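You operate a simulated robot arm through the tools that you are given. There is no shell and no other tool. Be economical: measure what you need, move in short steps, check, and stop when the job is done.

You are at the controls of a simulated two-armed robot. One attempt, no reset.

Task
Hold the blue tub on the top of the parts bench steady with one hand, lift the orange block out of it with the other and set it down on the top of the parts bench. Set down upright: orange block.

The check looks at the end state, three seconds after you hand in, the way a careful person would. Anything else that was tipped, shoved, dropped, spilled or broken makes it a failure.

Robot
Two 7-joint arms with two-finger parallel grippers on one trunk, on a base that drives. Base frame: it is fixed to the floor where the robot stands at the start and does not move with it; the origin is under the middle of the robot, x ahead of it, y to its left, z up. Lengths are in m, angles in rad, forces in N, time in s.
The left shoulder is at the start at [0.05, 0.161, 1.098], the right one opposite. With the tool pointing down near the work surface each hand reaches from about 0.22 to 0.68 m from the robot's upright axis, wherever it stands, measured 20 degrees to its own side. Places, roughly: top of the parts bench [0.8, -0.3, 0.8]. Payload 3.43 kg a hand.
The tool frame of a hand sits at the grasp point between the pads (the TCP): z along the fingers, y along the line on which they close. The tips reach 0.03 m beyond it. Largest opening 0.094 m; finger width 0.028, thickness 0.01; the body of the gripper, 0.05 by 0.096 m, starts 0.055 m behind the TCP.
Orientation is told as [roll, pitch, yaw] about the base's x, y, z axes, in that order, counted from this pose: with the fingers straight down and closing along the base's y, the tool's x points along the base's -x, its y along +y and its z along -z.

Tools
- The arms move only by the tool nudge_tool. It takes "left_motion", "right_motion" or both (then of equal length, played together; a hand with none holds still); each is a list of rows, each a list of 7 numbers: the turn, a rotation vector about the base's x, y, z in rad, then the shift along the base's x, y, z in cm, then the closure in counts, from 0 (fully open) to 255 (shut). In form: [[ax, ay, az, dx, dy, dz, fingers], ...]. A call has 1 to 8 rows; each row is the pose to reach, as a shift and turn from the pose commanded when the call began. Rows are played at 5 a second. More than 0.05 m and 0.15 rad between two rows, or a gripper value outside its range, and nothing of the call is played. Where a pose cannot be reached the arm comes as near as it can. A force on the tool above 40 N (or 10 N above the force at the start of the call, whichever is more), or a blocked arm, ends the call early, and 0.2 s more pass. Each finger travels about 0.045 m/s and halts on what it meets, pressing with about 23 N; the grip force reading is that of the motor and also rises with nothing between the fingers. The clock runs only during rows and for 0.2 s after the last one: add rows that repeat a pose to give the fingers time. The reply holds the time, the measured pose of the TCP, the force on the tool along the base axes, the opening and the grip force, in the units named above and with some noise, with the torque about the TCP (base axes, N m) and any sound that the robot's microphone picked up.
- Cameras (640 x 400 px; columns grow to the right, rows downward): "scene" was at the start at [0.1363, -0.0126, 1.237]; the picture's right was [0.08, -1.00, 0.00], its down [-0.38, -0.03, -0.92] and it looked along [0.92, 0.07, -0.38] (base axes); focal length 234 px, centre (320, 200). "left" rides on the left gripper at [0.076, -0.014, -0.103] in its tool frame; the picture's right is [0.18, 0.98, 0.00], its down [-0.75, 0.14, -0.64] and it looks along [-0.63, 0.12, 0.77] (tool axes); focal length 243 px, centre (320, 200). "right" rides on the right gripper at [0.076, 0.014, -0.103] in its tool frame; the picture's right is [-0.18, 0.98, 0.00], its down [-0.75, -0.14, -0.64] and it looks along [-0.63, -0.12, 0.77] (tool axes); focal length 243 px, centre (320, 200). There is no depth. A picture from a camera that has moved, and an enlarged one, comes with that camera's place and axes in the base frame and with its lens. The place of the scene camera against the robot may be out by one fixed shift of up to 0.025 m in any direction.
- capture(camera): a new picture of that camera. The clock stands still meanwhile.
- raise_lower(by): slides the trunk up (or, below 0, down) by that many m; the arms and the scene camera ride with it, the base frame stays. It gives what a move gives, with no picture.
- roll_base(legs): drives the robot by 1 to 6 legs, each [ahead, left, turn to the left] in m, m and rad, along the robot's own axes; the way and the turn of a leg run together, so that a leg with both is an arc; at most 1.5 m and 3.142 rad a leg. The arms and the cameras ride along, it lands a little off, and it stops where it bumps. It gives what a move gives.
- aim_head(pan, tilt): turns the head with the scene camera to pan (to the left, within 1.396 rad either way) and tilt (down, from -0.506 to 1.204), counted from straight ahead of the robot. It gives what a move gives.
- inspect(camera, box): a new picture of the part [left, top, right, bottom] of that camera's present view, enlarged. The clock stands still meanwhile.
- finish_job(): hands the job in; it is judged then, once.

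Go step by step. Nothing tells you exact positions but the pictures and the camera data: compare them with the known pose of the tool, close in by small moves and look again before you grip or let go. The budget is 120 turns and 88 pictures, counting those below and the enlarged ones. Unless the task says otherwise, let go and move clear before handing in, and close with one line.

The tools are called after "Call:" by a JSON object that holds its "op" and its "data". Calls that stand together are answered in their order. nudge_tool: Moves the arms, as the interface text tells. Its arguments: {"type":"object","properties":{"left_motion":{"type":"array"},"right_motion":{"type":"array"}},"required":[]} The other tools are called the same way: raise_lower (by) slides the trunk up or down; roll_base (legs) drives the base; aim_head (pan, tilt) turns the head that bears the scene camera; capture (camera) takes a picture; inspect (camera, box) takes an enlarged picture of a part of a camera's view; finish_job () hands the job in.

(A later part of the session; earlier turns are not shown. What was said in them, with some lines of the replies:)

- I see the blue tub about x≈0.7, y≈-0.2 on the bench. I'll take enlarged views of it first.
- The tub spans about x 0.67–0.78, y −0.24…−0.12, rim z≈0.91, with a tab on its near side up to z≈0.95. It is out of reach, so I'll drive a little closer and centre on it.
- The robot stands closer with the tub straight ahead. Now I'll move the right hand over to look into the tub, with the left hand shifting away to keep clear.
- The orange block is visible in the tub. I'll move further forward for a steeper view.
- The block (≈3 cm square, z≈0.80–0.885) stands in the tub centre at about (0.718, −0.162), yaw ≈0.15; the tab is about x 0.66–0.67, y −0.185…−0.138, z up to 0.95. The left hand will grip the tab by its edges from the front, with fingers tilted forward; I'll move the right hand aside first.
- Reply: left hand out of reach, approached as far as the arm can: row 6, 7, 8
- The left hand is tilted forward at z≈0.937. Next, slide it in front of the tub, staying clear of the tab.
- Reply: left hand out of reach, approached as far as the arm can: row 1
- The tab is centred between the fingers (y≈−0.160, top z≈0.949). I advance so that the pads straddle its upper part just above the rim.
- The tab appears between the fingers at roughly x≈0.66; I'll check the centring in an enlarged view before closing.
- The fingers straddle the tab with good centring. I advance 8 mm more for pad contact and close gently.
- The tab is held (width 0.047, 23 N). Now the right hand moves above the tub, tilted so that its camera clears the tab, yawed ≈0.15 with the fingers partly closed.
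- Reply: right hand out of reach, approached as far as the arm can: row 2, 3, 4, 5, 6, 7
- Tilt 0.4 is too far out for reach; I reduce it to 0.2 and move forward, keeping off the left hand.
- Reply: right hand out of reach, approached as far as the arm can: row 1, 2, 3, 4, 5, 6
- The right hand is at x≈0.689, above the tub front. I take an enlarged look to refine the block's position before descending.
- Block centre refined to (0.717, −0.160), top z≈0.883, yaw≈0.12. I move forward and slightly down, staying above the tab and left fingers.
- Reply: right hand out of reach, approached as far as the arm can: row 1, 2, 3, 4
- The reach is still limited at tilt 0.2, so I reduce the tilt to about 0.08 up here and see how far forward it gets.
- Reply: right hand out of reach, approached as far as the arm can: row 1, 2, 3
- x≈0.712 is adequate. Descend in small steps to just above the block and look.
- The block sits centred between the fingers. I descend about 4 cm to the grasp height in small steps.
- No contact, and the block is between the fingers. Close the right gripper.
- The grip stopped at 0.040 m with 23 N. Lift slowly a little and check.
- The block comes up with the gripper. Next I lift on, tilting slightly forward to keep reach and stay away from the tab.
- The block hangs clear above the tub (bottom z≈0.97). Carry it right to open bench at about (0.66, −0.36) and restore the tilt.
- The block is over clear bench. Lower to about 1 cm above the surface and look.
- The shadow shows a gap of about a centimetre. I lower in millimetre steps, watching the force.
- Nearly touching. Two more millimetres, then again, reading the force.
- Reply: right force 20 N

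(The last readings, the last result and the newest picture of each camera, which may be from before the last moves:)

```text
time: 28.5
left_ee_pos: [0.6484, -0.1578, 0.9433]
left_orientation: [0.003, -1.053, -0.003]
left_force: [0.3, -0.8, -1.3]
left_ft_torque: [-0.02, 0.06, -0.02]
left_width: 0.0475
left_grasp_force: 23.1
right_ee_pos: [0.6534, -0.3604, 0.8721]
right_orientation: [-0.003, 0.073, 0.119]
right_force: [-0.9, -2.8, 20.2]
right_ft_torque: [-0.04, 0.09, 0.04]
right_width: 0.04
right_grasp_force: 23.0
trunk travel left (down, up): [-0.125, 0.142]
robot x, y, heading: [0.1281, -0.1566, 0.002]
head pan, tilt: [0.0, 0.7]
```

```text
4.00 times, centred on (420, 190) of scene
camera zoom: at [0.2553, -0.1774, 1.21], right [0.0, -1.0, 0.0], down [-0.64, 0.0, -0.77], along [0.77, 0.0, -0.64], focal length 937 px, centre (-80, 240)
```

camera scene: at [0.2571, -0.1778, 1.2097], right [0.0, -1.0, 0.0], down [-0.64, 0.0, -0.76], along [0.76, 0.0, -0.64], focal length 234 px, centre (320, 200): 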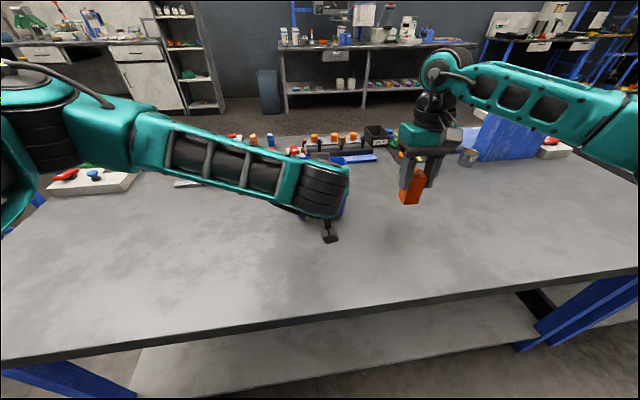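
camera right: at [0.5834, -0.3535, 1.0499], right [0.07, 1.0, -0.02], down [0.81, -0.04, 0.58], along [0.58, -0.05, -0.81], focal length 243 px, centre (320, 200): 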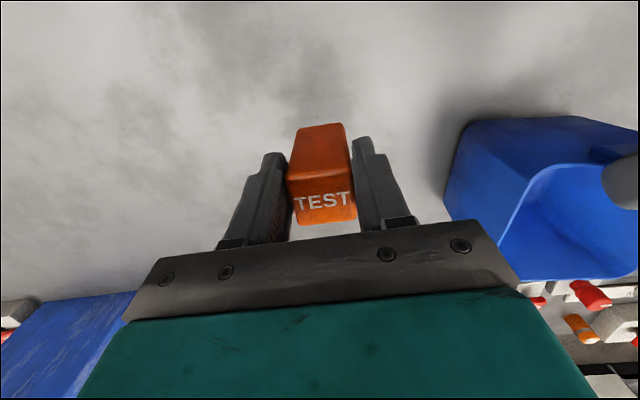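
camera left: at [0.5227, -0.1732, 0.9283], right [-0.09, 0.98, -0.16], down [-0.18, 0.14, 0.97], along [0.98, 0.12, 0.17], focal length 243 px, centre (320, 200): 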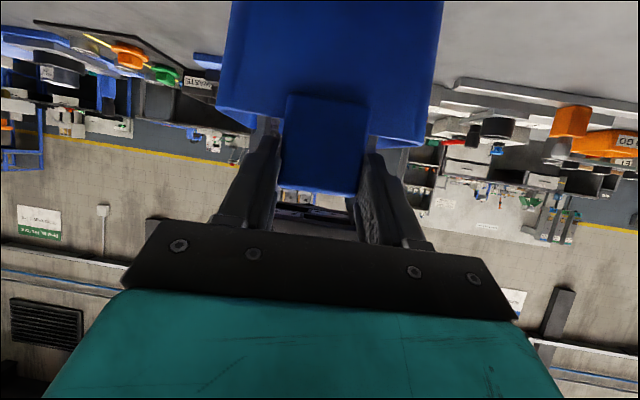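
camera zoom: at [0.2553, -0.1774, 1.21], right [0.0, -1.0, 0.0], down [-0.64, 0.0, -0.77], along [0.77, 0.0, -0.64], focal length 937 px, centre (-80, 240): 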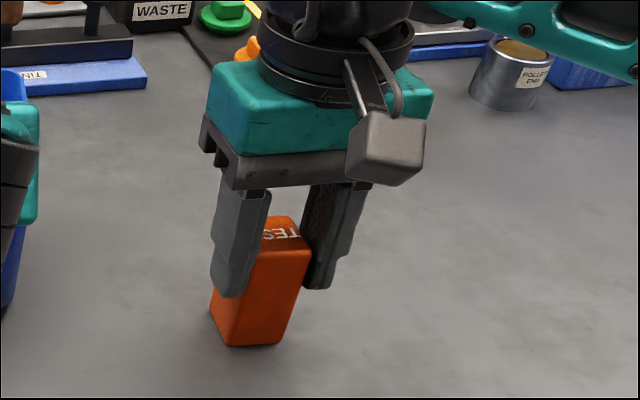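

The block touches the bench (20 N). I ease up 2 mm to relieve the load, then open the right fingers.

Call:
{"op": "nudge_tool", "data": {"right_motion": [[0, 0, 0, 0, 0, 0.2, 220], [0, 0, 0, 0, 0, 0.2, 130], [0, 0, 0, 0, 0, 0.2, 100], [0, 0, 0, 0, 0, 0.2, 60], [0, 0, 0, 0, 0, 0.2, 30], [0, 0, 0, 0, 0, 0.2, 30]]}}

Call:
{"op": "capture", "data": {"camera": "right"}}

```text
time: 29.9
left_ee_pos: [0.649, -0.1591, 0.943]
left_orientation: [0.001, -1.05, -0.002]
left_force: [0.4, 0.2, -1.4]
left_ft_torque: [0.0, 0.1, -0.01]
left_width: 0.0478
left_grasp_force: 22.8
right_ee_pos: [0.6522, -0.3601, 0.8733]
right_orientation: [-0.003, 0.077, 0.118]
right_force: [-0.7, 0.5, -0.4]
right_ft_torque: [0.01, 0.04, 0.01]
right_width: 0.0829
right_grasp_force: 0.0
trunk travel left (down, up): [-0.125, 0.142]
robot x, y, heading: [0.1296, -0.1584, -0.002]
head pan, tilt: [0.0, 0.7]
```

```text
52 pictures are left
camera right: at [0.5834, -0.3542, 0.981], right [0.07, 1.0, -0.02], down [0.81, -0.04, 0.58], along [0.58, -0.05, -0.81], focal length 243 px, centre (320, 200)
```

right: 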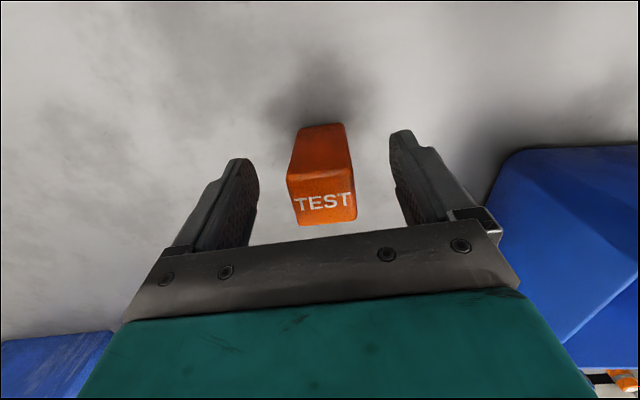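

The block stands free between the open fingers. I raise the right hand straight up and open the left fingers to release the tab.

Call:
{"op": "nudge_tool", "data": {"right_motion": [[0, 0, 0, 0, 0, 2, 30], [0, 0, 0, 0, 0, 5, 30], [0, 0, 0, 0, 0, 9, 30], [0, 0, 0, 0, 0, 13, 30], [0, 0, 0, 0, 0, 16, 30], [0, 0, 0, 0, 0, 16, 30]]}}

Call:
{"op": "nudge_tool", "data": {"left_motion": [[0, 0, 0, 0, 0, 0, 110], [0, 0, 0, 0, 0, 0, 80], [0, 0, 0, 0, 0, 0, 40], [0, 0, 0, 0, 0, 0, 0], [0, 0, 0, 0, 0, 0, 0], [0, 0, 0, 0, 0, 0, 0]]}}

Call:
{"op": "capture", "data": {"camera": "left"}}

Call:
{"op": "capture", "data": {"camera": "scene"}}

```text
time: 31.3
left_ee_pos: [0.6481, -0.159, 0.9432]
left_orientation: [0.003, -1.051, -0.002]
left_force: [-0.4, 0.1, -2.2]
left_ft_torque: [-0.03, 0.08, 0.01]
left_width: 0.0476
left_grasp_force: 22.7
right_ee_pos: [0.6539, -0.3605, 1.0322]
right_orientation: [0.0, 0.077, 0.118]
right_force: [0.1, 0.0, 0.3]
right_ft_torque: [-0.01, 0.04, -0.01]
right_width: 0.083
right_grasp_force: 0.0
trunk travel left (down, up): [-0.125, 0.142]
robot x, y, heading: [0.1293, -0.1584, -0.003]
head pan, tilt: [0.0, 0.7]
```

```text
time: 32.7
left_ee_pos: [0.6492, -0.1584, 0.9434]
left_orientation: [0.003, -1.051, -0.004]
left_force: [-0.2, 0.4, -0.3]
left_ft_torque: [-0.04, -0.01, 0.0]
left_width: 0.0942
left_grasp_force: 0.1
right_ee_pos: [0.6532, -0.3627, 1.0333]
right_orientation: [-0.002, 0.077, 0.119]
right_force: [0.0, -0.6, 0.1]
right_ft_torque: [0.02, -0.04, -0.03]
right_width: 0.0827
right_grasp_force: 0.0
trunk travel left (down, up): [-0.125, 0.142]
robot x, y, heading: [0.1283, -0.1572, -0.003]
head pan, tilt: [0.0, 0.7]
```

```text
51 pictures are left
camera left: at [0.5227, -0.1732, 0.9282], right [-0.09, 0.98, -0.16], down [-0.18, 0.14, 0.97], along [0.98, 0.12, 0.17], focal length 243 px, centre (320, 200)
```

left: 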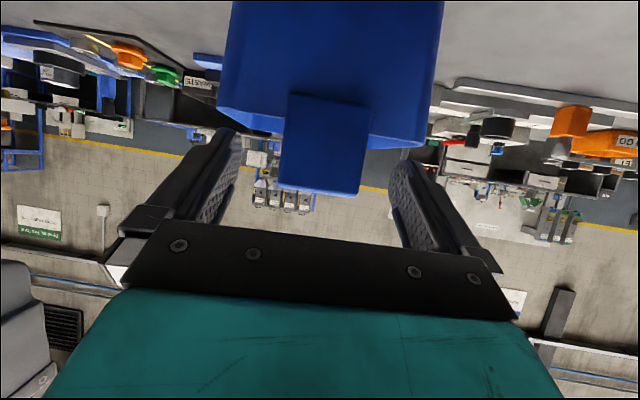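

```text
50 pictures are left
camera scene: at [0.2568, -0.1777, 1.2097], right [0.0, -1.0, 0.0], down [-0.64, 0.0, -0.76], along [0.76, 0.0, -0.64], focal length 234 px, centre (320, 200)
```

scene: 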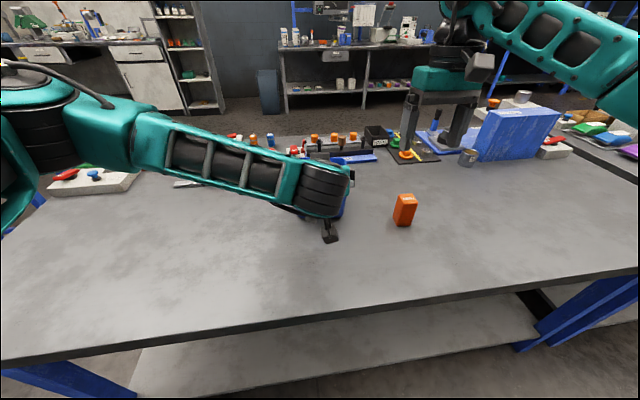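

The block stands on the bench and the tab is released. I withdraw the left hand straight back, then up and to the left.

Call:
{"op": "nudge_tool", "data": {"left_motion": [[0, 0, 0, -2, 0, 0.5, 0], [0, 0, 0, -4.5, 0, 1, 0], [0, 0, 0, -5.5, 2, 3, 0], [0, 0, 0, -5.5, 6, 4, 0], [0, 0, 0, -5.5, 10, 4, 0], [0, 0, 0, -5.5, 14, 4, 0], [0, 0, 0, -5.5, 18, 4, 0], [0, 0, 0, -5.5, 20, 4, 0]]}}

Call:
{"op": "capture", "data": {"camera": "scene"}}

Call:
{"op": "inspect", "data": {"camera": "scene", "box": [280, 130, 440, 240]}}

```text
time: 34.5
left_ee_pos: [0.5956, 0.0431, 0.9839]
left_orientation: [0.003, -1.051, -0.004]
left_force: [0.1, 0.2, 0.0]
left_ft_torque: [0.04, -0.02, 0.0]
left_width: 0.0941
left_grasp_force: 0.1
right_ee_pos: [0.6524, -0.3616, 1.0339]
right_orientation: [-0.002, 0.078, 0.12]
right_force: [-0.1, 0.7, 0.4]
right_ft_torque: [0.0, -0.01, -0.01]
right_width: 0.0827
right_grasp_force: 0.0
trunk travel left (down, up): [-0.125, 0.142]
robot x, y, heading: [0.1293, -0.1587, -0.003]
head pan, tilt: [0.0, 0.7]
```

```text
49 pictures are left
camera scene: at [0.2567, -0.1776, 1.2097], right [0.0, -1.0, 0.0], down [-0.64, 0.0, -0.77], along [0.77, 0.0, -0.64], focal length 234 px, centre (320, 200)
```

scene: 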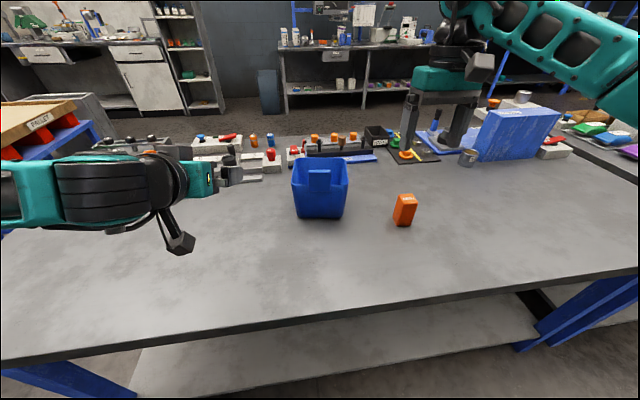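

```text
3.64 times, centred on (360, 185) of scene
camera zoom: at [0.2567, -0.1776, 1.2097], right [0.0, -1.0, 0.0], down [-0.64, 0.0, -0.77], along [0.77, 0.0, -0.64], focal length 852 px, centre (174, 254)
```

zoom: 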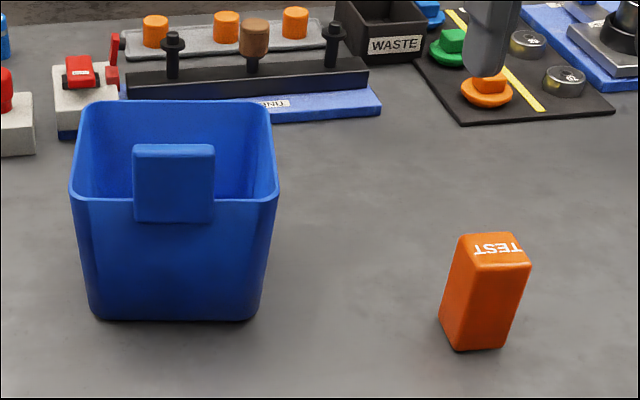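

The tub stands where it was, the orange block is upright on the bench and both hands are clear. I hand in now.

Call:
{"op": "finish_job", "data": {}}

```text
The job is handed in.
```

The left hand held the blue tub steady by its tab while the right hand lifted out the orange block. In the last picture the block stands upright on the bench, the tub is where it started and nothing else looks disturbed; both hands are clear and the job is handed in.
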